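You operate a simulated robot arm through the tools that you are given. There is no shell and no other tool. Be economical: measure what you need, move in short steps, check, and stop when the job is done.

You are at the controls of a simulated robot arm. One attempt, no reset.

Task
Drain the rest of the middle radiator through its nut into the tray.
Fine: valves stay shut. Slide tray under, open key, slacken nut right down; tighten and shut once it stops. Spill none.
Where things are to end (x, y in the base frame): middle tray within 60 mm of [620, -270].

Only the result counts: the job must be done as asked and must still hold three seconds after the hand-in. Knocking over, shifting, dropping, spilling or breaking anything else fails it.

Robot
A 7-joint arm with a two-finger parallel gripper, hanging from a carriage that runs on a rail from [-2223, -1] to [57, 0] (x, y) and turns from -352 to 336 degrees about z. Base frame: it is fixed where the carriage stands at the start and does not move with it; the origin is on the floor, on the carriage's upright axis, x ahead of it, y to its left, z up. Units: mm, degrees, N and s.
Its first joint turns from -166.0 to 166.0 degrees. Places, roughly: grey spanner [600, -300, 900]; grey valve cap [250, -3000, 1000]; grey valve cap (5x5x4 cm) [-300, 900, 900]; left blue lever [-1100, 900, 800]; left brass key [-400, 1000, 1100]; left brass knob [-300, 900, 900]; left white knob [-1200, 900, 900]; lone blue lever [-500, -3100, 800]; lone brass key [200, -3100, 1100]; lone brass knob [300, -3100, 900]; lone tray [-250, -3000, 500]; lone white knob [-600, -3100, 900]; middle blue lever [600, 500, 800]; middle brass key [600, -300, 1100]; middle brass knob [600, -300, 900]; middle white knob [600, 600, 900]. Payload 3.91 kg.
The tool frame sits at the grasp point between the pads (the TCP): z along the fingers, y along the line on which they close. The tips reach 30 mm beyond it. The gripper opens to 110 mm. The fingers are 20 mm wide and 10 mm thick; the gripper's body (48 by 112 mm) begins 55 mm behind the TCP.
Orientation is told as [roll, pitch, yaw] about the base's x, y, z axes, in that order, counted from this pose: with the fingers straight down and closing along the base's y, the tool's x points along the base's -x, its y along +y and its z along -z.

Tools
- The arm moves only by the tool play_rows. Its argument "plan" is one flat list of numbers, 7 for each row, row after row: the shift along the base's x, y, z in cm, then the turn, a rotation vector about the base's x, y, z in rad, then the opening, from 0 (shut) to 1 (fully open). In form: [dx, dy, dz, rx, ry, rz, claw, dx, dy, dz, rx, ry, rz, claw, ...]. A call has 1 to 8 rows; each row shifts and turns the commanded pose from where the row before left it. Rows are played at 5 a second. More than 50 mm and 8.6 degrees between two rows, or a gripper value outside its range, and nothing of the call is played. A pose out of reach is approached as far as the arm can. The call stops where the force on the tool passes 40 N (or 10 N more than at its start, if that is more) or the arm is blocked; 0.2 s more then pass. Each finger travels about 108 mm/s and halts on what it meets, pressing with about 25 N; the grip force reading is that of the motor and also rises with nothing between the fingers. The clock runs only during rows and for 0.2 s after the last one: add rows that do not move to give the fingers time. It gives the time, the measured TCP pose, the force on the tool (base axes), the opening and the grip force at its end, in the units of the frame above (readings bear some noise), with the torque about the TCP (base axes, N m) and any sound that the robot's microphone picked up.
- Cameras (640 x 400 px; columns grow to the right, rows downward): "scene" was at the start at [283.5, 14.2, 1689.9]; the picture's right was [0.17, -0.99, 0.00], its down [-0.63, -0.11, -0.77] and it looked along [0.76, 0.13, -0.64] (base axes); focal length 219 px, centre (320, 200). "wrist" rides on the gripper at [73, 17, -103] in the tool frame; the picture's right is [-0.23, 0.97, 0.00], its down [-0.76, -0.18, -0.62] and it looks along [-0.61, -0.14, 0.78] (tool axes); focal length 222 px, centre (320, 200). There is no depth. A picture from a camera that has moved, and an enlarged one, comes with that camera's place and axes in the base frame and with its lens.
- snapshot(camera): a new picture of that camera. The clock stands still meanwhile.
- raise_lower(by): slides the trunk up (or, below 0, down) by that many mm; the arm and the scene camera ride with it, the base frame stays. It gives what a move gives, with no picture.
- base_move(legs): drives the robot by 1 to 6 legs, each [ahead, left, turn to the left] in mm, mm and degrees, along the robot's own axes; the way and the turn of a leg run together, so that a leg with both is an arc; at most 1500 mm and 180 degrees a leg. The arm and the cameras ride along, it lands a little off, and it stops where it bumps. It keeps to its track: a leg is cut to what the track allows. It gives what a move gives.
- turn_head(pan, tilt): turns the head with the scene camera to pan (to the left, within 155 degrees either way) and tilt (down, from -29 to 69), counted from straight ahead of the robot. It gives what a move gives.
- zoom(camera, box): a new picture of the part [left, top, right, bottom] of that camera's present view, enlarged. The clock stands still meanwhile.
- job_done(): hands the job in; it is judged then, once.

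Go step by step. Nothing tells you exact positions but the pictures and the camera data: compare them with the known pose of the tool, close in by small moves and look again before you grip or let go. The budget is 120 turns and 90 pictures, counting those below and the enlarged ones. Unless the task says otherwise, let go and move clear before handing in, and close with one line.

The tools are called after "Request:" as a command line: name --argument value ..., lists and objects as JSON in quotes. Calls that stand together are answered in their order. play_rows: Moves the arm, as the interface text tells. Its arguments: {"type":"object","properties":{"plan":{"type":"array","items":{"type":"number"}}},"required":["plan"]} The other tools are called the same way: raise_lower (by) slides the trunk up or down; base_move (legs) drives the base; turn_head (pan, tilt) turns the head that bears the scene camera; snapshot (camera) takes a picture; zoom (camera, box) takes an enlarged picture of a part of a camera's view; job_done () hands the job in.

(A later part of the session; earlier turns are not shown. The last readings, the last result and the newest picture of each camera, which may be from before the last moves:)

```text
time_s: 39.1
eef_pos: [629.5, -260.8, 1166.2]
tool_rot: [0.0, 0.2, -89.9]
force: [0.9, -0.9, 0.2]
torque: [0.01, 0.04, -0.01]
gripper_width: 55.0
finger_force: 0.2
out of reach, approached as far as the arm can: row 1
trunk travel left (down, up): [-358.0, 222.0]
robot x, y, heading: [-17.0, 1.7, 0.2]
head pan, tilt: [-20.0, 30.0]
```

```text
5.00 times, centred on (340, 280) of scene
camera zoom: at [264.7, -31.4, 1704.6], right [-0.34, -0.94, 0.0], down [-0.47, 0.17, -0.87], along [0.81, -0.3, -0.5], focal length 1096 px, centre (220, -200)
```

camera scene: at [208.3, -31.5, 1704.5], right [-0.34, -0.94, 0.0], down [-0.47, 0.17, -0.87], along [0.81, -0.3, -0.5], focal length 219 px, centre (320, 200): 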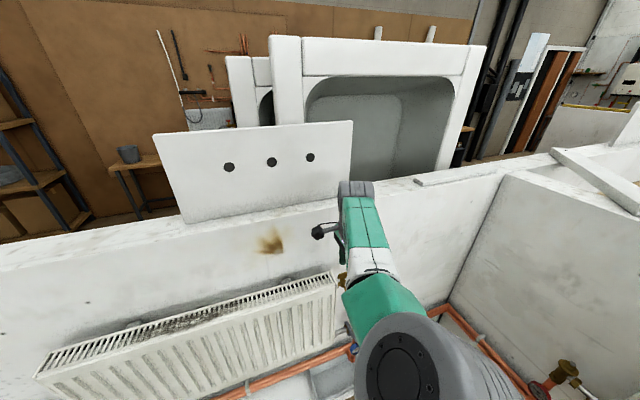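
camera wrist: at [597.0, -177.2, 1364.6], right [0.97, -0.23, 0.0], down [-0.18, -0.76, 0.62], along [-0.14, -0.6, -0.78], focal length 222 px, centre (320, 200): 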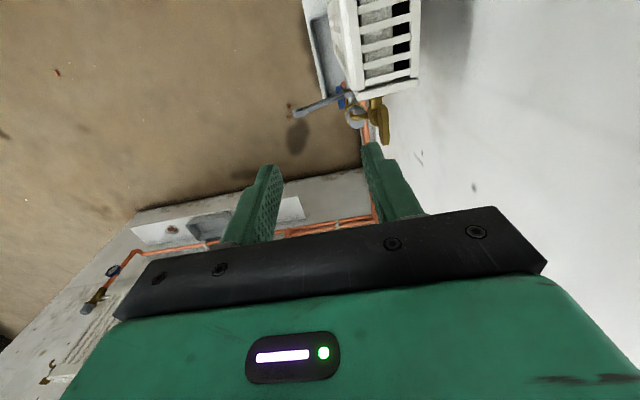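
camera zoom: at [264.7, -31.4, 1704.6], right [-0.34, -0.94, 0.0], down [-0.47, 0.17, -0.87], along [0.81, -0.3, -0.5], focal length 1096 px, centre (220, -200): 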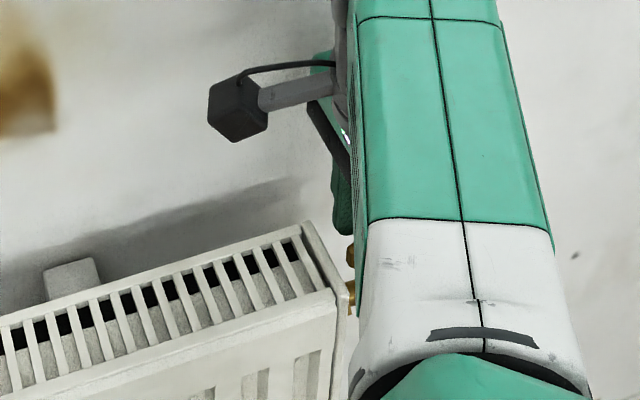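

Plate at x≈641, y −240…−278. Nudge the base 12 mm, then close on it.

Request:
base_move --legs '[[12, 0, 0]]'

Request:
play_rows --plan '[0, 0, -0.3, 0, 0, 0, 0.3, 0, 0, 0, 0, 0, 0, 0, 0, 0, 0, 0, 0, 0, 0, 0, 0, 0, 0, 0, 0, 0]'

Request:
zoom --camera "wrist" --box '[220, 60, 440, 236]'

```text
time_s: 39.9
eef_pos: [642.6, -262.1, 1167.5]
tool_rot: [-0.1, 0.4, -89.9]
force: [-0.6, 0.2, -0.1]
torque: [0.01, -0.03, 0.04]
gripper_width: 55.2
finger_force: 0.0
trunk travel left (down, up): [-358.0, 222.0]
robot x, y, heading: [-8.0, -5.6, -0.1]
head pan, tilt: [-20.0, 30.0]
```

```text
time_s: 40.9
eef_pos: [638.2, -260.7, 1163.4]
tool_rot: [-0.4, 0.4, -89.9]
force: [-27.6, 5.4, 20.1]
torque: [0.26, 0.71, -0.21]
gripper_width: 10.6
finger_force: 44.6
trunk travel left (down, up): [-358.0, 222.0]
robot x, y, heading: [-8.3, 3.1, -0.0]
head pan, tilt: [-20.0, 30.0]
```

```text
2.27 times, centred on (330, 148) of wrist
camera zoom: at [657.6, -190.4, 1267.6], right [0.97, -0.23, -0.01], down [-0.17, -0.77, 0.62], along [-0.15, -0.6, -0.78], focal length 505 px, centre (297, 318)
```

zoom: 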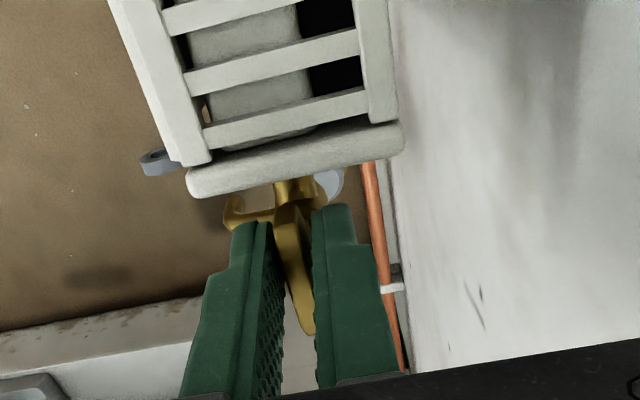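

Key gripped (10.6 mm). Relieve the side force, then start turning counterclockwise.

Request:
play_rows --plan '[-0.3, 0, 0.2, 0, 0, 0, 0, 0, 0, 0, 0, 0, 0, 0]'

Request:
play_rows --plan '[0, 0, 0, 0, 0, 0.1, 0, 0, 0, 0, 0, 0, 0.1, 0, 0, 0, 0, 0, 0, 0.1, 0]'

```text
time_s: 41.5
eef_pos: [639.2, -260.8, 1163.0]
tool_rot: [-0.1, 0.3, -89.9]
force: [14.4, -12.2, -27.8]
torque: [0.33, -0.57, 0.1]
gripper_width: 10.6
finger_force: 45.0
trunk travel left (down, up): [-358.0, 222.0]
robot x, y, heading: [-8.8, -0.1, -0.1]
head pan, tilt: [-20.0, 30.0]
```

```text
time_s: 42.3
eef_pos: [638.5, -261.0, 1164.4]
tool_rot: [-0.4, 0.4, -72.7]
force: [9.2, -9.1, -33.3]
torque: [-0.03, -0.26, 0.05]
gripper_width: 10.9
finger_force: 45.3
trunk travel left (down, up): [-358.0, 222.0]
robot x, y, heading: [-2.4, 1.5, -0.1]
head pan, tilt: [-20.0, 30.0]
```

It turns freely. Lower 2 mm to relieve and continue.

Request:
play_rows --plan '[0.1, -0.1, -0.2, 0, 0, 0, 0, 0, 0, 0, 0, 0, 0.12, 0, 0, 0, 0, 0, 0, 0.12, 0, 0, 0, 0, 0, 0, 0.12, 0, 0, 0, 0, 0, 0, 0.12, 0]'

Request:
zoom --camera "wrist" --box '[220, 60, 440, 236]'

```text
time_s: 43.5
eef_pos: [635.3, -262.9, 1162.9]
tool_rot: [-0.4, 0.4, -45.2]
force: [-36.2, -0.8, 23.0]
torque: [0.05, 0.82, -0.14]
gripper_width: 11.0
finger_force: 45.1
trunk travel left (down, up): [-358.0, 222.0]
robot x, y, heading: [-9.5, 1.2, -0.4]
head pan, tilt: [-20.0, 30.0]
```

```text
2.27 times, centred on (330, 148) of wrist
camera zoom: at [599.0, -201.8, 1267.6], right [0.85, 0.52, -0.01], down [0.42, -0.67, 0.62], along [0.32, -0.53, -0.79], focal length 505 px, centre (297, 318)
```

zoom: 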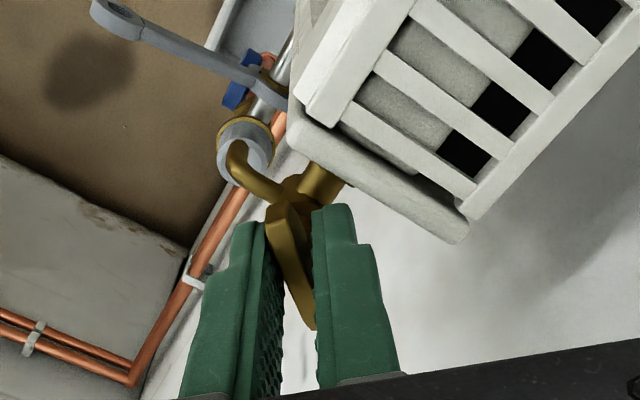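

Key is following (45° so far). Relieve −x and continue to 90°.

Request:
play_rows --plan '[-0.1, 0, 0.1, 0, 0, 0, 0, 0, 0, 0, 0, 0, 0.12, 0, 0, 0, 0, 0, 0, 0.12, 0, 0, 0, 0, 0, 0, 0.12, 0]'

Request:
play_rows --plan '[0, 0, 0, 0, 0, 0.12, 0, 0, 0, 0, 0, 0, 0.12, 0, 0, 0, 0, 0, 0, 0.12, 0]'

```text
time_s: 44.5
eef_pos: [635.4, -265.6, 1162.6]
tool_rot: [-0.5, 0.3, -24.5]
force: [-29.9, -15.4, 7.4]
torque: [-0.81, -0.17, -0.06]
gripper_width: 10.7
finger_force: 44.6
trunk travel left (down, up): [-358.0, 222.0]
robot x, y, heading: [-8.3, 1.0, -0.2]
head pan, tilt: [-20.0, 30.0]
```

```text
time_s: 45.3
eef_pos: [635.1, -266.7, 1161.6]
tool_rot: [-0.5, 0.7, -4.0]
force: [-20.9, -26.1, -3.5]
torque: [-0.74, 0.25, -0.31]
gripper_width: 10.8
finger_force: 43.9
trunk travel left (down, up): [-358.0, 222.0]
robot x, y, heading: [-5.5, -1.7, -0.3]
head pan, tilt: [-20.0, 30.0]
```

Relieve and turn a bit further, watching for a stop.

Request:
play_rows --plan '[-0.1, -0.2, 0, 0, 0, 0, 0, 0, 0, 0, 0, 0, 0.1, 0, 0, 0, 0, 0, 0, 0.1, 0]'

Request:
zoom --camera "wrist" --box '[220, 60, 440, 236]'

```text
time_s: 46.1
eef_pos: [634.7, -266.3, 1163.9]
tool_rot: [-0.4, 0.5, 7.4]
force: [-6.1, -26.6, -18.6]
torque: [-0.71, 0.17, -0.19]
gripper_width: 10.8
finger_force: 45.0
trunk travel left (down, up): [-358.0, 222.0]
robot x, y, heading: [-6.4, 1.6, -0.1]
head pan, tilt: [-20.0, 30.0]
```

```text
2.27 times, centred on (330, 148) of wrist
camera zoom: at [563.5, -260.5, 1267.9], right [0.1, 1.0, -0.01], down [0.78, -0.07, 0.62], along [0.61, -0.07, -0.79], focal length 505 px, centre (297, 318)
```

zoom: 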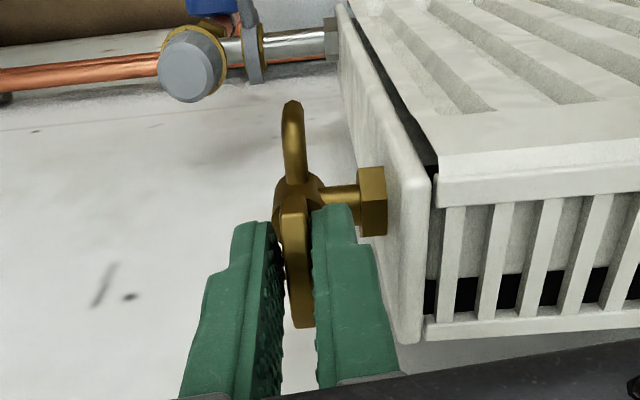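

About 97° turned with no stop yet. Continue to find the end of travel.

Request:
play_rows --plan '[0, -0.2, 0.1, 0, 0, 0, 0, 0, 0, 0, 0, 0, 0.1, 0, 0, 0, 0, 0, 0, 0.1, 0, 0, 0, 0, 0, 0, 0.1, 0, 0, 0, 0, 0, 0, 0.1, 0]'

Request:
zoom --camera "wrist" --box '[220, 60, 440, 236]'

```text
time_s: 47.3
eef_pos: [636.4, -266.1, 1165.5]
tool_rot: [0.0, 0.4, 30.5]
force: [-9.2, -12.8, -13.8]
torque: [0.06, -0.24, -1.72]
gripper_width: 18.7
finger_force: 44.7
trunk travel left (down, up): [-358.0, 222.0]
robot x, y, heading: [-5.5, 2.0, 0.1]
head pan, tilt: [-20.0, 30.0]
```

```text
2.27 times, centred on (330, 148) of wrist
camera zoom: at [566.3, -289.9, 1270.1], right [-0.3, 0.95, 0.0], down [0.75, 0.24, 0.62], along [0.59, 0.18, -0.79], focal length 505 px, centre (297, 318)
```

zoom: 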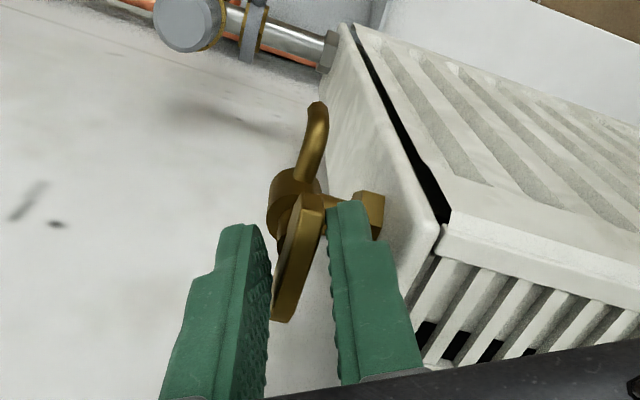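

Stop found at ~100° (key slipping in the fingers at the end stop): the key is open. Turn back square, open slightly and lift off.

Request:
play_rows --plan '[0, 0, 0, 0, 0, -0.13, 0, 0, 0, 0, 0, 0, -0.13, 0, 0, 0, 0, 0, 0, -0.08, 0.1, 0, 0, 0, 0, 0, 0, 0.25, 0, 0, 0, 0, 0, 0, 0.25, 0, 0, 3, 0, 0, 0, 0.25, 0, 0, 4, 0, 0, 0, 0.25]'

Request:
zoom --camera "wrist" --box '[220, 60, 440, 236]'

```text
time_s: 48.9
eef_pos: [639.0, -265.9, 1235.6]
tool_rot: [0.0, 0.2, 10.8]
force: [-0.8, 0.1, 0.8]
torque: [-0.02, 0.02, -0.02]
gripper_width: 27.6
finger_force: 0.0
trunk travel left (down, up): [-358.0, 222.0]
robot x, y, heading: [-11.6, 0.3, -0.0]
head pan, tilt: [-20.0, 30.0]
```

```text
2.27 times, centred on (330, 148) of wrist
camera zoom: at [565.3, -264.2, 1340.2], right [0.04, 1.0, 0.0], down [0.78, -0.03, 0.62], along [0.62, -0.03, -0.79], focal length 505 px, centre (297, 318)
```

zoom: 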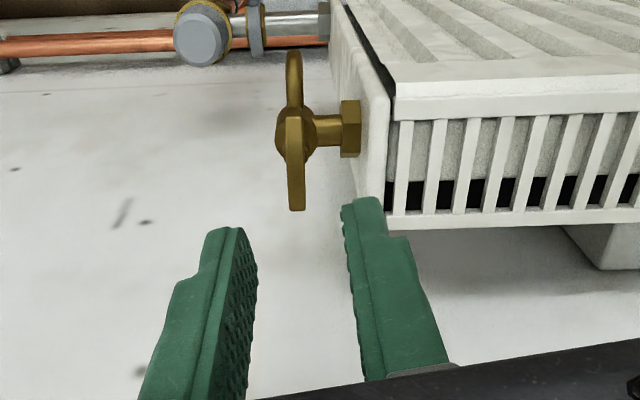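

Key stands ~95° turned: open. Spanner measures: nut ≈[643,−308,828], free ring end ≈[523,−305,898] (handle forward and 30° up). I'll back off and turn the gripper to point forward.

Request:
play_rows --plan '[0, 0, 3, 0, 0, -0.1, 0.5, -4, 0, 2, 0, 0, -0.09, 0.5, -4.5, 0, 0, 0, 0, 0, 0.5]'

Request:
base_move --legs '[[-300, 0, 0]]'

Request:
play_rows --plan '[0, -0.5, -4, 0, -0.14, 0, 0.5, 0, -0.5, -4, 0, -0.14, 0, 0.5, 0, -0.5, -4, 0, -0.14, 0, 0.5, 0, -0.5, -4, 0, -0.14, 0, 0.5, 0, -0.5, -4, 0, -0.14, 0, 0.5, 0, -0.5, -4, 0, -0.14, 0, 0.5, 0, -0.5, -4, 0, -0.14, 0, 0.5, 0, -0.5, -4, 0, -0.14, 0, 0.5]'

Request:
snapshot --camera "wrist"

Request:
snapshot --camera "scene"

```text
time_s: 49.7
eef_pos: [553.7, -264.6, 1285.2]
tool_rot: [-0.1, 0.3, 0.3]
force: [0.4, 0.5, 0.2]
torque: [-0.07, 0.01, 0.0]
gripper_width: 55.2
finger_force: 0.1
out of reach, approached as far as the arm can: row 2
trunk travel left (down, up): [-358.0, 222.0]
robot x, y, heading: [-6.2, 3.6, -0.3]
head pan, tilt: [-20.0, 30.0]
```

```text
time_s: 51.7
eef_pos: [250.7, -268.9, 1286.0]
tool_rot: [-0.1, 0.4, -0.2]
force: [0.8, 0.2, 0.3]
torque: [0.01, 0.0, 0.01]
gripper_width: 55.2
finger_force: 0.1
trunk travel left (down, up): [-358.0, 222.0]
robot x, y, heading: [-309.3, 2.6, -0.5]
head pan, tilt: [-20.0, 30.0]
```

```text
time_s: 53.5
eef_pos: [252.0, -309.6, 967.2]
tool_rot: [0.1, -64.0, -0.5]
force: [0.2, -0.2, -0.2]
torque: [0.0, 0.0, 0.02]
gripper_width: 54.9
finger_force: 0.0
trunk travel left (down, up): [-358.0, 222.0]
robot x, y, heading: [-307.4, -1.5, -0.3]
head pan, tilt: [-20.0, 30.0]
```

```text
44 pictures are left
camera wrist: at [128.3, -293.1, 946.7], right [0.11, 0.97, 0.2], down [-0.23, -0.18, 0.96], along [0.97, -0.15, 0.2], focal length 222 px, centre (320, 200)
```

wrist: 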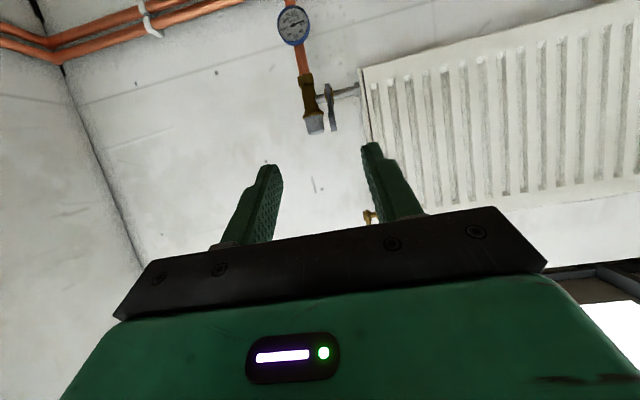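

```text
43 pictures are left
camera scene: at [-23.6, -32.7, 1704.6], right [-0.35, -0.94, 0.0], down [-0.47, 0.17, -0.87], along [0.81, -0.3, -0.5], focal length 219 px, centre (320, 200)
```

scene: 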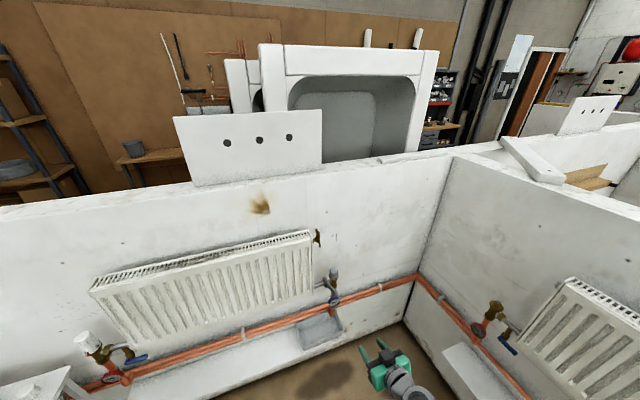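

Zoom on spanner in both views to refine.

Request:
zoom --camera "wrist" --box '[270, 50, 390, 140]'

Request:
zoom --camera "scene" --box '[290, 220, 370, 320]'

```text
4.44 times, centred on (330, 95) of wrist
camera zoom: at [128.3, -293.1, 946.7], right [0.11, 0.97, 0.2], down [-0.23, -0.18, 0.96], along [0.97, -0.15, 0.2], focal length 987 px, centre (276, 667)
```

zoom: 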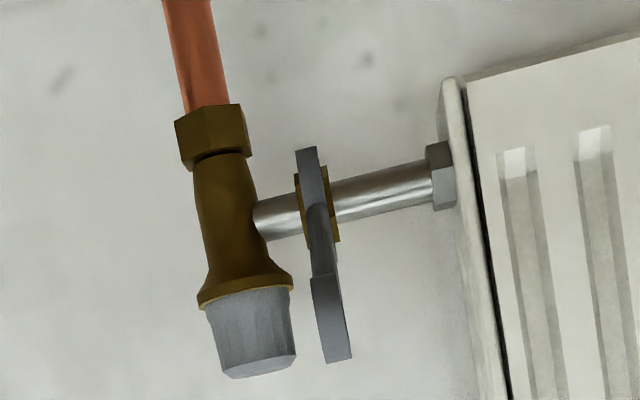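

```text
4.00 times, centred on (330, 270) of scene
camera zoom: at [-23.6, -32.7, 1704.6], right [-0.35, -0.94, 0.0], down [-0.47, 0.17, -0.87], along [0.81, -0.3, -0.5], focal length 877 px, centre (280, -80)
```

zoom: 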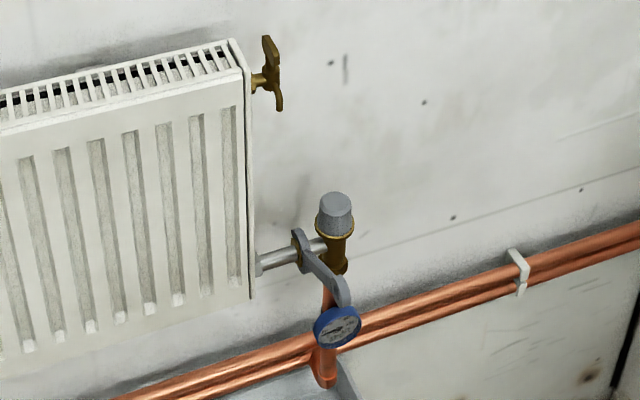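

Refined: nut [644,−305,831], ring end [521,−305,900]. Level the gripper and drive up to it.

Request:
play_rows --plan '[0, 0.4, -3.2, 0, -0.13, 0, 0.5, 0, 0, -3.2, 0, -0.13, 0, 0.5, 0, 0, 0, 0, -0.1, 0, 0.5]'

Request:
base_move --legs '[[200, 0, 0]]'

Request:
snapshot --camera "wrist"

Request:
zoom --camera "scene" --box '[250, 220, 450, 400]'

```text
time_s: 54.3
eef_pos: [252.6, -305.8, 902.0]
tool_rot: [2.3, -84.6, -2.6]
force: [0.3, 0.1, 0.0]
torque: [-0.01, 0.02, -0.05]
gripper_width: 55.0
finger_force: 0.0
trunk travel left (down, up): [-358.0, 222.0]
robot x, y, heading: [-307.4, -0.5, -0.3]
head pan, tilt: [-20.0, 30.0]
```

```text
time_s: 55.9
eef_pos: [448.9, -305.6, 901.1]
tool_rot: [2.0, -84.4, -2.1]
force: [-1.0, 0.3, -0.1]
torque: [0.01, 0.01, -0.03]
gripper_width: 54.9
finger_force: 0.0
trunk travel left (down, up): [-358.0, 222.0]
robot x, y, heading: [-109.7, 1.1, 0.0]
head pan, tilt: [-20.0, 30.0]
```

```text
40 pictures are left
camera wrist: at [340.9, -289.2, 839.8], right [0.02, 0.97, 0.23], down [-0.55, -0.18, 0.82], along [0.84, -0.15, 0.53], focal length 222 px, centre (320, 200)
```

wrist: 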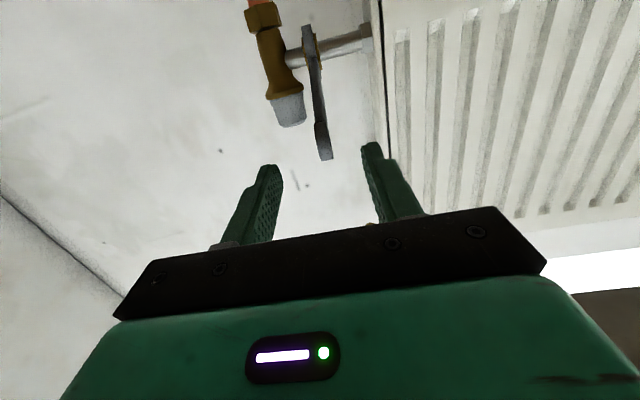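

```text
2.22 times, centred on (350, 310) of scene
camera zoom: at [174.3, -32.5, 1704.5], right [-0.35, -0.94, 0.0], down [-0.47, 0.17, -0.87], along [0.81, -0.3, -0.5], focal length 487 px, centre (253, -44)
```

zoom: 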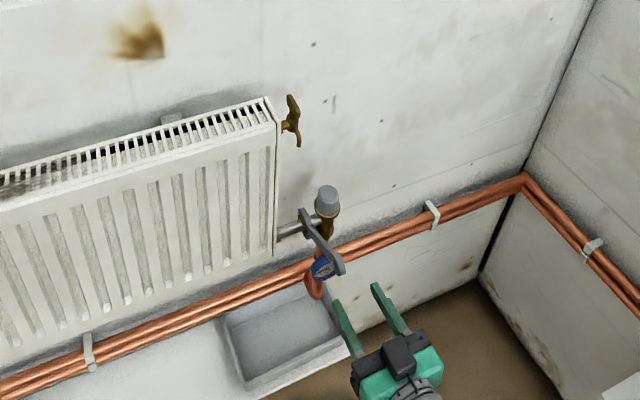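

Aligned. Drive forward 78 mm so the ring end lies between the pads.

Request:
base_move --legs '[[78, 0, 0]]'

Request:
snapshot --camera "wrist"

Request:
zoom --camera "scene" --box '[280, 220, 440, 360]'

```text
time_s: 57.0
eef_pos: [527.9, -305.6, 901.9]
tool_rot: [2.0, -84.5, -2.1]
force: [-1.1, -0.2, -0.7]
torque: [-0.03, 0.0, 0.02]
gripper_width: 54.7
finger_force: 0.0
trunk travel left (down, up): [-358.0, 222.0]
robot x, y, heading: [-30.0, 0.7, -0.4]
head pan, tilt: [-20.0, 30.0]
```

```text
38 pictures are left
camera wrist: at [418.6, -289.3, 839.9], right [0.02, 0.97, 0.23], down [-0.55, -0.18, 0.82], along [0.84, -0.15, 0.53], focal length 222 px, centre (320, 200)
```

wrist: 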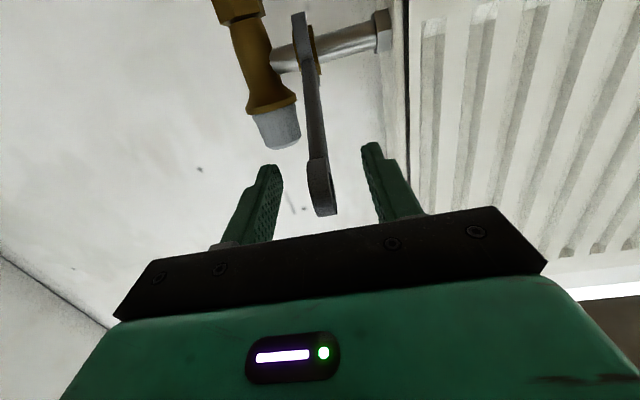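

```text
2.86 times, centred on (360, 290) of scene
camera zoom: at [252.0, -32.6, 1704.5], right [-0.35, -0.94, 0.0], down [-0.47, 0.17, -0.87], along [0.81, -0.3, -0.5], focal length 626 px, centre (206, -57)
```

zoom: 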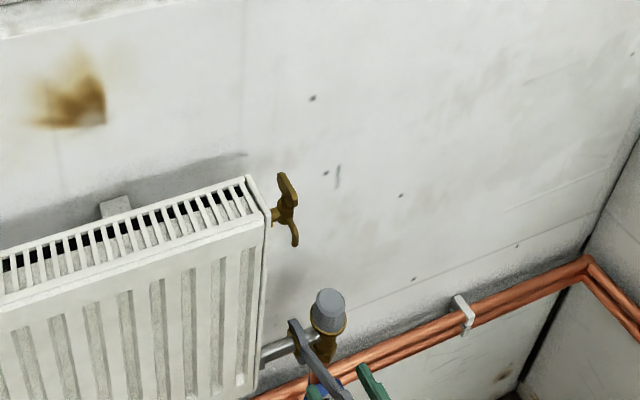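

Ring end is between the fingers. Close on it.

Request:
play_rows --plan '[0, 0, 0, 0, 0, 0, 0.2, 0, 0, 0, 0, 0, 0, 0, 0, 0, 0, 0, 0, 0, 0, 0, 0, 0, 0, 0, 0, 0]'

Request:
snapshot --camera "wrist"

```text
time_s: 58.0
eef_pos: [527.3, -302.9, 901.7]
tool_rot: [2.5, -84.5, -2.6]
force: [-2.1, 10.1, 4.3]
torque: [-0.37, -0.38, 0.26]
gripper_width: 10.0
finger_force: 44.6
trunk travel left (down, up): [-358.0, 222.0]
robot x, y, heading: [-32.1, -2.4, -0.4]
head pan, tilt: [-20.0, 30.0]
```

```text
36 pictures are left
camera wrist: at [418.7, -287.1, 839.5], right [0.02, 0.97, 0.23], down [-0.55, -0.18, 0.82], along [0.84, -0.14, 0.53], focal length 222 px, centre (320, 200)
```

wrist: 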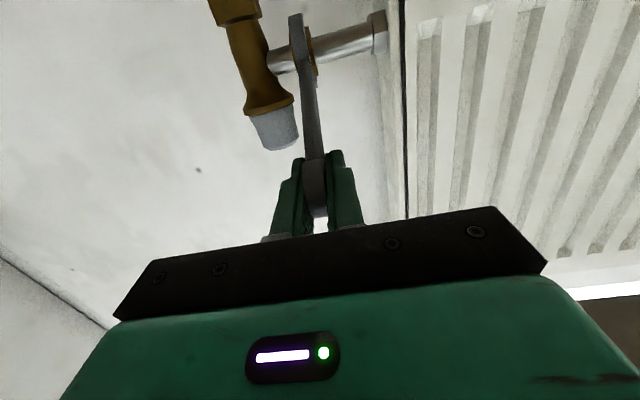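

Gripped. Now try a small upward swing (loosening, right-hand thread onto the valve).

Request:
play_rows --plan '[0.64, 0.1, 0.95, 0, 0.087, 0, 0, 0.77, 0, 0.97, 0, 0.087, 0, 0]'

Request:
zoom --camera "wrist" --box '[200, 0, 440, 240]'

```text
time_s: 58.6
eef_pos: [530.5, -302.7, 908.7]
tool_rot: [1.7, -74.6, -2.0]
force: [-13.5, 2.2, -11.1]
torque: [-0.21, -1.09, 0.61]
gripper_width: 10.1
finger_force: 45.0
trunk travel left (down, up): [-358.0, 222.0]
robot x, y, heading: [-29.9, 1.2, -0.2]
head pan, tilt: [-20.0, 30.0]
stopped in row 2: the force on the tool passed its limit at 54 N (the readings are from after the stop); the commanded pose is now the measured one
```

```text
1.67 times, centred on (320, 120) of wrist
camera zoom: at [411.9, -286.4, 866.8], right [0.07, 0.97, 0.23], down [-0.4, -0.18, 0.9], along [0.92, -0.15, 0.37], focal length 370 px, centre (320, 333)
```

zoom: 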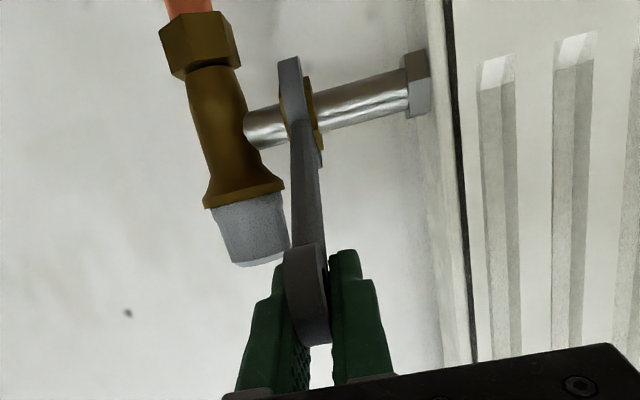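

Blocked/stiff upward (54 N). Test the downward direction gently.

Request:
play_rows --plan '[-0.68, 0, -1.1, 0, -0.087, 0, 0, -0.53, 0, -1.08, 0, -0.087, 0, 0]'

Request:
zoom --camera "wrist" --box '[200, 0, 440, 240]'

```text
time_s: 59.2
eef_pos: [521.1, -302.9, 889.1]
tool_rot: [4.6, -84.7, -4.9]
force: [-20.5, 7.3, 9.1]
torque: [-0.08, 0.09, 0.62]
gripper_width: 9.8
finger_force: 45.1
trunk travel left (down, up): [-358.0, 222.0]
robot x, y, heading: [-32.4, 5.6, -0.2]
head pan, tilt: [-20.0, 30.0]
```

```text
1.67 times, centred on (320, 120) of wrist
camera zoom: at [411.2, -286.4, 826.9], right [0.03, 0.97, 0.23], down [-0.55, -0.18, 0.81], along [0.83, -0.15, 0.53], focal length 370 px, centre (320, 333)
```

zoom: 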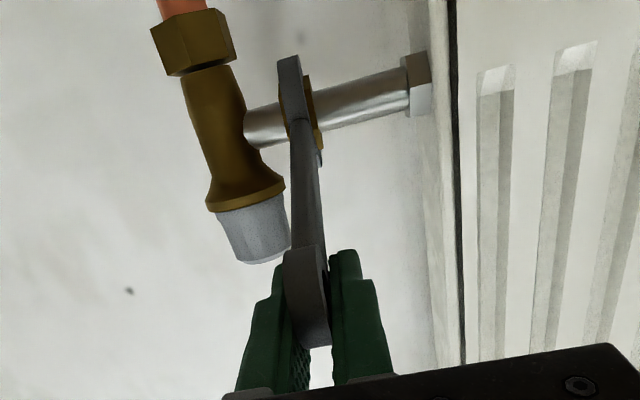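

Downward moves easily — that's the slackening direction. Follow the arc down, keeping pitch.

Request:
play_rows --plan '[-0.6, 0, -1.16, 0, 0, 0, 0, -0.36, 0, -1.13, 0, 0, 0, 0, -0.25, 0, -1.16, 0, 0, 0, 0]'

Request:
zoom --camera "wrist" --box '[200, 0, 440, 240]'

```text
time_s: 60.0
eef_pos: [514.7, -302.5, 881.1]
tool_rot: [2.7, -85.2, -3.0]
force: [35.5, -12.3, -5.8]
torque: [-0.02, -0.81, 1.68]
gripper_width: 9.9
finger_force: 44.4
out of reach, approached as far as the arm can: row 1, 2, 3
trunk travel left (down, up): [-358.0, 222.0]
robot x, y, heading: [-31.8, -1.2, -0.3]
head pan, tilt: [-20.0, 30.0]
```

```text
1.67 times, centred on (320, 120) of wrist
camera zoom: at [406.1, -286.6, 818.1], right [0.02, 0.97, 0.23], down [-0.56, -0.18, 0.81], along [0.83, -0.15, 0.54], focal length 370 px, centre (320, 333)
```

zoom: 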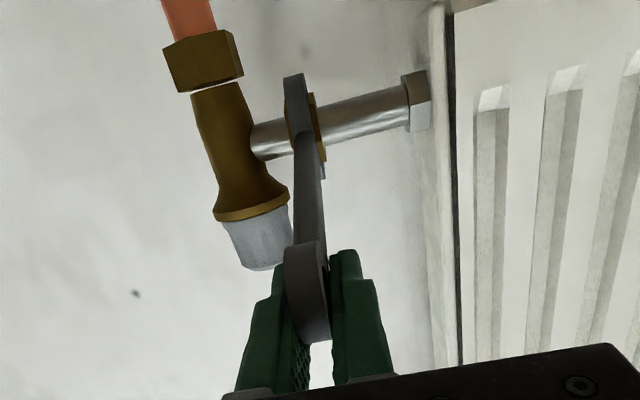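

The arm runs out of reach at this tilt. Release, back off, lower the trunk 200 mm and re-grip with better posture.

Request:
play_rows --plan '[0, 0, 0, 0, 0, 0, 0.3, 0, 0, 0, 0, 0, 0, 0.5, -4, 0, 0, 0, 0, 0, 0.5, -4, 0, 2, 0, 0.14, 0, 0.5, 0, 0, 3, 0, 0.14, 0, 0.5, 0, 0, 3, 0, 0.14, 0, 0.5]'

Request:
raise_lower --by -200

Request:
play_rows --plan '[0, 0, 4, 0, 0, 0, 0.5, 0, 0, 4, 0, 0, 0, 0.5, 0, 0, 3, 0, 0, 0, 0.5]'

Request:
snapshot --camera "wrist"

Request:
zoom --camera "scene" --box '[280, 160, 440, 330]'

```text
time_s: 61.4
eef_pos: [426.6, -299.5, 958.9]
tool_rot: [0.4, -60.7, -0.8]
force: [0.1, -0.4, -0.4]
torque: [-0.01, -0.03, 0.01]
gripper_width: 54.8
finger_force: 0.0
trunk travel left (down, up): [-358.0, 222.0]
robot x, y, heading: [-33.5, 0.4, -0.6]
head pan, tilt: [-20.0, 30.0]
```

```text
time_s: 63.6
eef_pos: [426.9, -300.0, 758.8]
tool_rot: [0.5, -60.7, -0.9]
force: [0.1, -0.4, -0.2]
torque: [0.02, -0.04, 0.04]
gripper_width: 54.8
finger_force: 0.0
trunk travel left (down, up): [-158.0, 422.0]
robot x, y, heading: [-29.5, 2.8, -0.4]
head pan, tilt: [-20.0, 30.0]
```

```text
time_s: 64.4
eef_pos: [427.8, -300.0, 868.8]
tool_rot: [0.7, -60.7, -0.9]
force: [0.3, 0.5, -0.1]
torque: [0.02, 0.01, 0.03]
gripper_width: 55.1
finger_force: 0.0
trunk travel left (down, up): [-158.0, 422.0]
robot x, y, heading: [-33.0, 1.9, -0.4]
head pan, tilt: [-20.0, 30.0]
```

```text
32 pictures are left
camera wrist: at [302.9, -282.9, 857.2], right [0.12, 0.97, 0.2], down [-0.17, -0.18, 0.97], along [0.98, -0.15, 0.15], focal length 222 px, centre (320, 200)
```

wrist: 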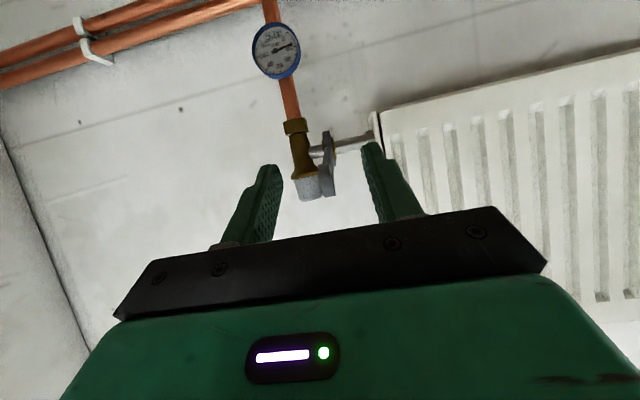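

```text
2.35 times, centred on (360, 245) of scene
camera zoom: at [252.0, -32.8, 1504.5], right [-0.35, -0.94, 0.0], down [-0.47, 0.17, -0.87], along [0.81, -0.3, -0.5], focal length 516 px, centre (226, 94)
```

zoom: 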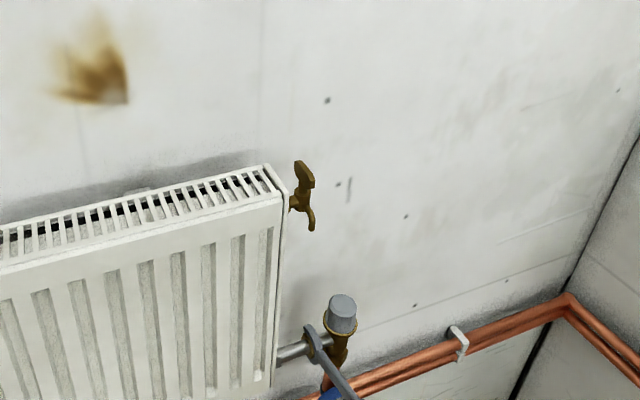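

Request:
zoom --camera "wrist" --box '[280, 100, 380, 210]'

Request:
turn_head --pan -30 --tilt 55

Request:
zoom --camera "scene" --box '[220, 80, 420, 260]'

```text
3.64 times, centred on (330, 155) of wrist
camera zoom: at [302.9, -282.9, 857.2], right [0.12, 0.97, 0.2], down [-0.17, -0.18, 0.97], along [0.98, -0.15, 0.15], focal length 808 px, centre (284, 364)
```

zoom: 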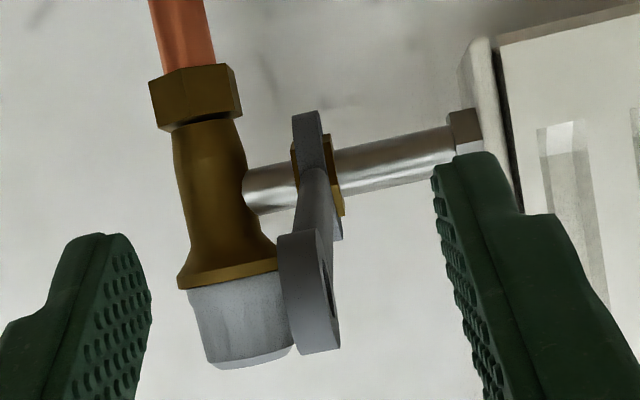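

```text
time_s: 65.2
eef_pos: [426.9, -299.6, 868.0]
tool_rot: [0.6, -60.8, -0.9]
force: [0.5, 0.3, -0.3]
torque: [-0.03, 0.01, 0.04]
gripper_width: 55.0
finger_force: 0.1
trunk travel left (down, up): [-158.0, 422.0]
robot x, y, heading: [-35.5, -1.5, -0.3]
head pan, tilt: [-30.0, 55.0]
```

```text
2.22 times, centred on (320, 170) of scene
camera zoom: at [229.4, -37.8, 1468.5], right [-0.5, -0.86, 0.0], down [-0.71, 0.41, -0.57], along [0.5, -0.29, -0.82], focal length 487 px, centre (320, 267)
```

zoom: 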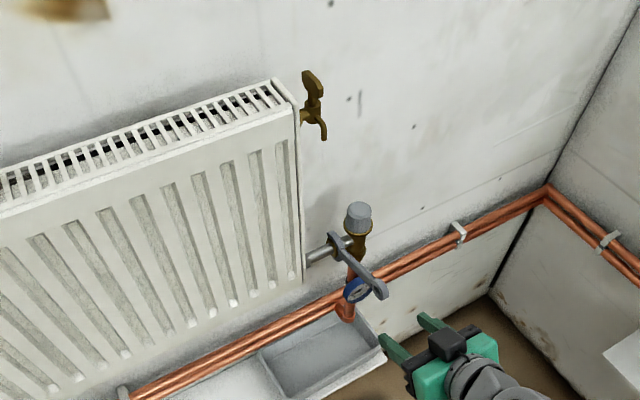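

Ring end now ≈[511,−305,872]. Approach and grip.

Request:
play_rows --plan '[4, -0.4, 0, 0, 0, 0, 0.5, 4.2, 0, 0.2, 0, 0, 0, 0.5, 0, 0, 0, 0, 0, 0, 0.2, 0, 0, 0, 0, 0, 0, 0, 0, 0, 0, 0, 0, 0, 0, 0, 0, 0, 0, 0, 0, 0]'

Request:
zoom --camera "wrist" --box '[220, 60, 420, 240]'

```text
time_s: 66.7
eef_pos: [509.1, -302.8, 869.4]
tool_rot: [0.6, -60.7, -0.8]
force: [-1.7, 3.0, -0.4]
torque: [-0.34, -0.02, 0.94]
gripper_width: 9.6
finger_force: 45.0
trunk travel left (down, up): [-158.0, 422.0]
robot x, y, heading: [-30.8, 2.2, -0.3]
head pan, tilt: [-30.0, 55.0]
```

```text
2.22 times, centred on (320, 150) of wrist
camera zoom: at [384.6, -286.6, 858.4], right [0.12, 0.97, 0.2], down [-0.17, -0.18, 0.97], along [0.98, -0.15, 0.15], focal length 494 px, centre (320, 311)
```

zoom: 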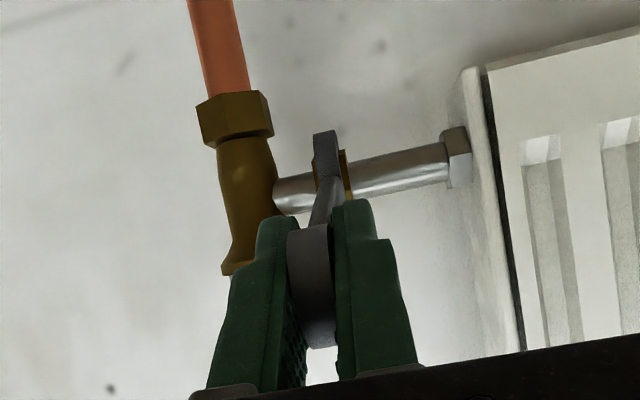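

Request:
play_rows --plan '[-0.33, 0, -1.41, 0, 0, 0, 0, -0.16, 0, -1.21, 0, 0, 0, 0, -0.05, 0, -1.22, 0, 0, 0, 0]'

Request:
zoom --camera "scene" --box '[260, 120, 420, 260]'

```text
time_s: 67.5
eef_pos: [506.7, -302.7, 833.0]
tool_rot: [0.5, -60.8, -0.9]
force: [2.7, 5.9, 12.4]
torque: [-0.09, -1.5, 1.31]
gripper_width: 10.0
finger_force: 45.1
trunk travel left (down, up): [-158.0, 422.0]
robot x, y, heading: [-34.6, 1.8, -0.2]
head pan, tilt: [-30.0, 55.0]
```

```text
2.86 times, centred on (340, 190) of scene
camera zoom: at [230.5, -37.4, 1468.8], right [-0.5, -0.86, 0.0], down [-0.71, 0.41, -0.57], along [0.5, -0.29, -0.82], focal length 626 px, centre (263, 229)
```

zoom: 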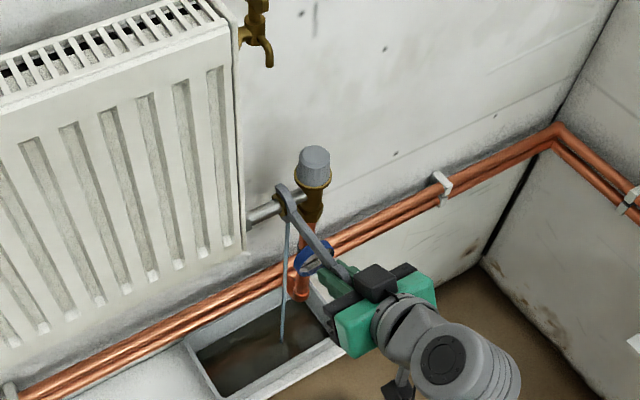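

Water is falling into the tray. Continue slackening to the stop.

Request:
play_rows --plan '[0.05, 0, -1.22, 0, 0, 0, 0, 0.16, 0, -1.21, 0, 0, 0, 0, 0.26, 0, -1.2, 0, 0, 0, 0, 0.37, 0, -1.17, 0, 0, 0, 0]'

Request:
zoom --camera "scene" --box '[260, 120, 420, 260]'

```text
time_s: 68.5
eef_pos: [514.5, -302.7, 784.7]
tool_rot: [0.5, -60.8, -0.8]
force: [3.9, 6.4, 13.4]
torque: [-0.12, -1.42, 1.0]
gripper_width: 10.2
finger_force: 45.1
trunk travel left (down, up): [-158.0, 422.0]
robot x, y, heading: [-32.8, -0.9, -0.1]
head pan, tilt: [-30.0, 55.0]
```

```text
2.86 times, centred on (340, 190) of scene
camera zoom: at [230.6, -37.4, 1468.9], right [-0.5, -0.86, 0.0], down [-0.71, 0.41, -0.57], along [0.5, -0.29, -0.82], focal length 626 px, centre (263, 229)
```

zoom: 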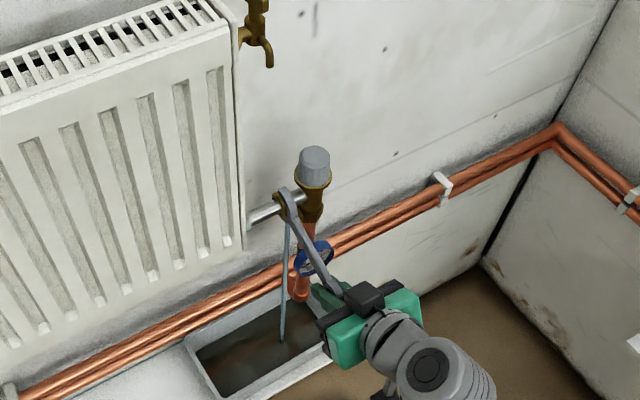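

Request:
play_rows --plan '[0.49, 0, -1.18, 0, 0, 0, 0, 0.55, 0, -1.06, 0, 0, 0, 0, 0.65, 0, -1.02, 0, 0, 0, 0, 0.73, 0, -0.95, 0, 0, 0, 0]'

Request:
zoom --camera "scene" --box '[260, 120, 420, 260]'

```text
time_s: 69.2
eef_pos: [525.1, -302.9, 763.3]
tool_rot: [0.3, -61.2, -0.6]
force: [-10.3, 8.7, 13.9]
torque: [-0.08, 0.63, 0.48]
gripper_width: 9.7
finger_force: 45.0
trunk travel left (down, up): [-158.0, 422.0]
robot x, y, heading: [-32.8, 0.5, -0.2]
head pan, tilt: [-30.0, 55.0]
stopped in row 3: the force on the tool passed its limit at 55 N (the readings are from after the stop); the commanded pose is now the measured one
```

```text
2.86 times, centred on (340, 190) of scene
camera zoom: at [228.3, -37.2, 1468.1], right [-0.5, -0.86, 0.0], down [-0.71, 0.41, -0.57], along [0.49, -0.29, -0.82], focal length 626 px, centre (263, 229)
```

zoom: 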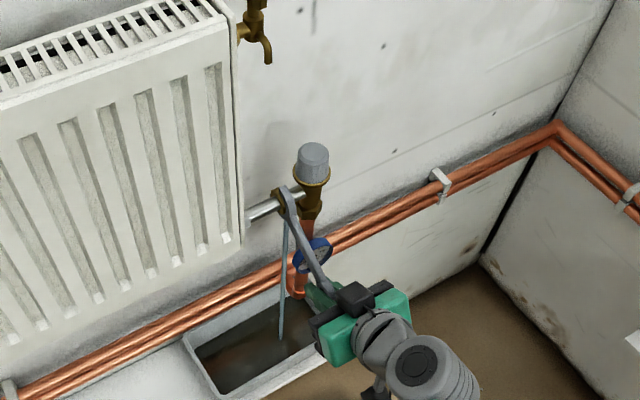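

Stop reached ~60° from tight: fully slackened. Now wait for draining.

Request:
play_rows --plan '[0, 0, 0, 0, 0, 0, 0, 0, 0, 0, 0, 0, 0, 0, 0, 0, 0, 0, 0, 0, 0, 0, 0, 0, 0, 0, 0, 0, 0, 0, 0, 0, 0, 0, 0, 0, 0, 0, 0, 0, 0, 0, 0, 0, 0, 0, 0, 0, 0, 0, 0, 0, 0, 0, 0, 0]'

Request:
play_rows --plan '[0, 0, 0, 0, 0, 0, 0, 0, 0, 0, 0, 0, 0, 0, 0, 0, 0, 0, 0, 0, 0, 0, 0, 0, 0, 0, 0, 0, 0, 0, 0, 0, 0, 0, 0, 0, 0, 0, 0, 0, 0, 0, 0, 0, 0, 0, 0, 0, 0, 0, 0, 0, 0, 0, 0, 0]'

Request:
play_rows --plan '[0, 0, 0, 0, 0, 0, 0, 0, 0, 0, 0, 0, 0, 0, 0, 0, 0, 0, 0, 0, 0, 0, 0, 0, 0, 0, 0, 0, 0, 0, 0, 0, 0, 0, 0, 0, 0, 0, 0, 0, 0, 0, 0, 0, 0, 0, 0, 0, 0, 0, 0, 0, 0, 0, 0, 0]'

Request:
zoom --camera "scene" --box '[260, 120, 420, 260]'

```text
time_s: 71.0
eef_pos: [524.9, -302.8, 761.9]
tool_rot: [0.5, -61.1, -0.8]
force: [-16.1, 11.8, 33.3]
torque: [0.04, -0.46, 0.76]
gripper_width: 9.9
finger_force: 44.9
trunk travel left (down, up): [-158.0, 422.0]
robot x, y, heading: [-31.8, -1.1, -0.5]
head pan, tilt: [-30.0, 55.0]
```

```text
time_s: 72.8
eef_pos: [525.1, -302.6, 760.9]
tool_rot: [0.5, -61.2, -0.9]
force: [-16.5, 13.2, 34.8]
torque: [0.04, -0.16, 0.79]
gripper_width: 9.8
finger_force: 44.4
trunk travel left (down, up): [-158.0, 422.0]
robot x, y, heading: [-33.4, -0.2, -0.2]
head pan, tilt: [-30.0, 55.0]
```

```text
time_s: 74.6
eef_pos: [525.0, -301.8, 761.9]
tool_rot: [0.5, -61.2, -0.8]
force: [-15.6, 13.0, 33.0]
torque: [0.03, 0.03, 0.69]
gripper_width: 9.8
finger_force: 45.0
trunk travel left (down, up): [-158.0, 422.0]
robot x, y, heading: [-26.5, -0.2, -0.4]
head pan, tilt: [-30.0, 55.0]
```

```text
2.86 times, centred on (340, 190) of scene
camera zoom: at [228.8, -37.1, 1468.4], right [-0.5, -0.86, 0.0], down [-0.71, 0.41, -0.57], along [0.49, -0.29, -0.82], focal length 626 px, centre (263, 229)
```

zoom: 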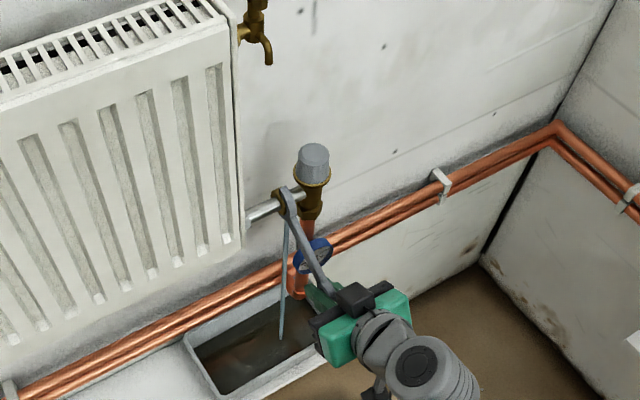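

Still running, level well below the rim. Relieve the pressure slightly and keep waiting.

Request:
play_rows --plan '[-0.1, 0.1, 0.3, 0, 0, 0, 0, 0, 0, 0, 0, 0, 0, 0, 0, 0, 0, 0, 0, 0, 0, 0, 0, 0, 0, 0, 0, 0, 0, 0, 0, 0, 0, 0, 0, 0, 0, 0, 0, 0, 0, 0, 0, 0, 0, 0, 0, 0, 0, 0, 0, 0, 0, 0, 0, 0]'

Request:
play_rows --plan '[0, 0, 0, 0, 0, 0, 0, 0, 0, 0, 0, 0, 0, 0, 0, 0, 0, 0, 0, 0, 0, 0, 0, 0, 0, 0, 0, 0, 0, 0, 0, 0, 0, 0, 0, 0, 0, 0, 0, 0, 0, 0, 0, 0, 0, 0, 0, 0, 0, 0, 0, 0, 0, 0, 0, 0]'

Request:
play_rows --plan '[0, 0, 0, 0, 0, 0, 0, 0, 0, 0, 0, 0, 0, 0, 0, 0, 0, 0, 0, 0, 0, 0, 0, 0, 0, 0, 0, 0, 0, 0, 0, 0, 0, 0, 0, 0, 0, 0, 0, 0, 0, 0, 0, 0, 0, 0, 0, 0, 0, 0, 0, 0, 0, 0, 0, 0]'

Request:
play_rows --plan '[0, 0, 0, 0, 0, 0, 0, 0, 0, 0, 0, 0, 0, 0, 0, 0, 0, 0, 0, 0, 0, 0, 0, 0, 0, 0, 0, 0, 0, 0, 0, 0, 0, 0, 0, 0, 0, 0, 0, 0, 0, 0, 0, 0, 0, 0, 0, 0, 0, 0, 0, 0, 0, 0, 0, 0]'

Request:
play_rows --plan '[0, 0, 0, 0, 0, 0, 0, 0, 0, 0, 0, 0, 0, 0, 0, 0, 0, 0, 0, 0, 0, 0, 0, 0, 0, 0, 0, 0, 0, 0, 0, 0, 0, 0, 0, 0, 0, 0, 0, 0, 0, 0, 0, 0, 0, 0, 0, 0, 0, 0, 0, 0, 0, 0, 0, 0]'

Request:
zoom --camera "scene" --box '[260, 120, 420, 260]'

```text
time_s: 76.4
eef_pos: [523.8, -302.7, 763.3]
tool_rot: [0.4, -61.0, -0.9]
force: [2.6, -1.2, -12.2]
torque: [0.05, 1.36, 0.85]
gripper_width: 10.0
finger_force: 44.6
trunk travel left (down, up): [-158.0, 422.0]
robot x, y, heading: [-32.8, 0.2, -0.2]
head pan, tilt: [-30.0, 55.0]
```

```text
time_s: 78.2
eef_pos: [524.4, -303.6, 763.6]
tool_rot: [0.4, -61.1, -0.8]
force: [0.7, -0.8, -11.3]
torque: [0.07, 1.08, 0.87]
gripper_width: 9.9
finger_force: 45.1
trunk travel left (down, up): [-158.0, 422.0]
robot x, y, heading: [-34.7, -0.2, -0.3]
head pan, tilt: [-30.0, 55.0]
```

```text
time_s: 80.0
eef_pos: [523.1, -303.5, 766.1]
tool_rot: [0.3, -60.9, -0.8]
force: [-1.5, -0.1, -6.8]
torque: [0.15, 0.51, 0.83]
gripper_width: 9.9
finger_force: 44.9
trunk travel left (down, up): [-158.0, 422.0]
robot x, y, heading: [-31.6, -0.7, -0.5]
head pan, tilt: [-30.0, 55.0]
```

```text
time_s: 81.8
eef_pos: [524.0, -302.3, 764.2]
tool_rot: [0.4, -61.1, -0.8]
force: [-3.8, 0.5, -4.2]
torque: [0.11, -0.04, 0.85]
gripper_width: 9.9
finger_force: 45.1
trunk travel left (down, up): [-158.0, 422.0]
robot x, y, heading: [-35.3, -0.0, -0.2]
head pan, tilt: [-30.0, 55.0]
```

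```text
time_s: 83.6
eef_pos: [524.6, -303.3, 765.1]
tool_rot: [0.4, -61.1, -0.8]
force: [-4.9, 1.6, -0.6]
torque: [0.17, -0.35, 0.77]
gripper_width: 9.7
finger_force: 44.9
trunk travel left (down, up): [-158.0, 422.0]
robot x, y, heading: [-34.5, 1.5, -0.3]
head pan, tilt: [-30.0, 55.0]
```

```text
2.86 times, centred on (340, 190) of scene
camera zoom: at [228.5, -37.6, 1468.3], right [-0.5, -0.86, 0.0], down [-0.71, 0.41, -0.57], along [0.49, -0.29, -0.82], focal length 626 px, centre (263, 229)
```

zoom: 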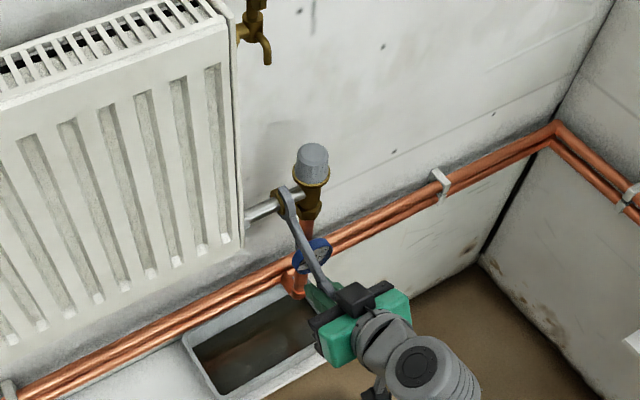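

The stream has stopped. Wait a few more seconds and confirm.

Request:
play_rows --plan '[0, 0, 0, 0, 0, 0, 0, 0, 0, 0, 0, 0, 0, 0, 0, 0, 0, 0, 0, 0, 0, 0, 0, 0, 0, 0, 0, 0, 0, 0, 0, 0, 0, 0, 0, 0, 0, 0, 0, 0, 0, 0, 0, 0, 0, 0, 0, 0, 0, 0, 0, 0, 0, 0, 0, 0]'

Request:
play_rows --plan '[0, 0, 0, 0, 0, 0, 0, 0, 0, 0, 0, 0, 0, 0, 0, 0, 0, 0, 0, 0, 0, 0, 0, 0, 0, 0, 0, 0, 0, 0, 0, 0, 0, 0, 0, 0, 0, 0, 0, 0, 0, 0, 0, 0, 0, 0, 0, 0, 0, 0, 0, 0, 0, 0, 0, 0]'

Request:
zoom --camera "scene" --box '[290, 150, 370, 260]'

```text
time_s: 85.4
eef_pos: [524.5, -303.0, 764.8]
tool_rot: [0.4, -61.1, -0.7]
force: [-4.4, 1.2, 0.0]
torque: [0.13, -0.46, 0.85]
gripper_width: 9.9
finger_force: 45.1
trunk travel left (down, up): [-158.0, 422.0]
robot x, y, heading: [-34.4, -1.3, -0.3]
head pan, tilt: [-30.0, 55.0]
```

```text
time_s: 87.2
eef_pos: [523.5, -302.7, 763.9]
tool_rot: [0.3, -61.1, -0.7]
force: [-4.9, 1.5, -0.9]
torque: [0.12, -0.38, 0.85]
gripper_width: 10.0
finger_force: 44.6
trunk travel left (down, up): [-158.0, 422.0]
robot x, y, heading: [-33.3, 3.4, -0.3]
head pan, tilt: [-30.0, 55.0]
```

```text
3.64 times, centred on (330, 205) of scene
camera zoom: at [228.6, -37.7, 1468.3], right [-0.5, -0.86, 0.0], down [-0.71, 0.41, -0.57], along [0.49, -0.29, -0.82], focal length 797 px, centre (284, 182)
```

zoom: 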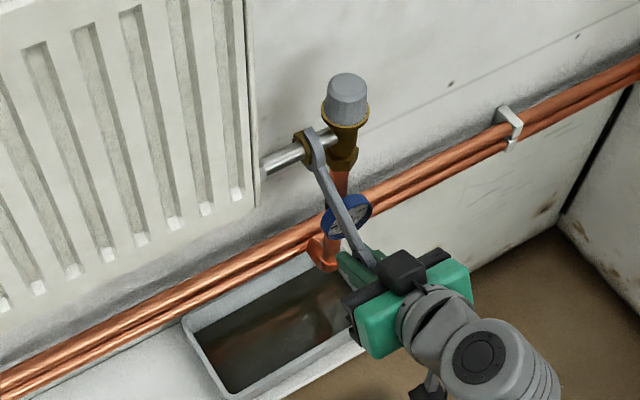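

Drained and dry. Tighten: swing the spanner back up along the arc.

Request:
play_rows --plan '[-0.42, 0, 0.84, 0, 0, 0, 0, -0.46, 0, 1.11, 0, 0, 0, 0, -0.36, 0, 1.14, 0, 0, 0, 0, -0.26, 0, 1.17, 0, 0, 0, 0, -0.16, 0, 1.19, 0, 0, 0, 0, -0.05, 0, 1.2, 0, 0, 0, 0]'

Request:
play_rows --plan '[0.05, 0, 1.2, 0, 0, 0, 0, 0.16, 0, 1.19, 0, 0, 0, 0, 0.26, 0, 1.17, 0, 0, 0, 0]'

```text
time_s: 88.6
eef_pos: [503.7, -302.2, 831.2]
tool_rot: [0.5, -61.1, -0.7]
force: [-6.7, -0.7, -14.1]
torque: [-0.28, 1.44, 1.06]
gripper_width: 9.9
finger_force: 45.2
trunk travel left (down, up): [-158.0, 422.0]
robot x, y, heading: [-32.8, -0.7, -0.6]
head pan, tilt: [-30.0, 55.0]
```

```text
time_s: 89.4
eef_pos: [509.1, -303.5, 867.3]
tool_rot: [0.4, -61.1, -0.8]
force: [-6.9, 0.5, -10.7]
torque: [0.02, 1.49, 1.17]
gripper_width: 9.7
finger_force: 45.2
trunk travel left (down, up): [-158.0, 422.0]
robot x, y, heading: [-28.3, -2.5, -0.0]
head pan, tilt: [-30.0, 55.0]
```

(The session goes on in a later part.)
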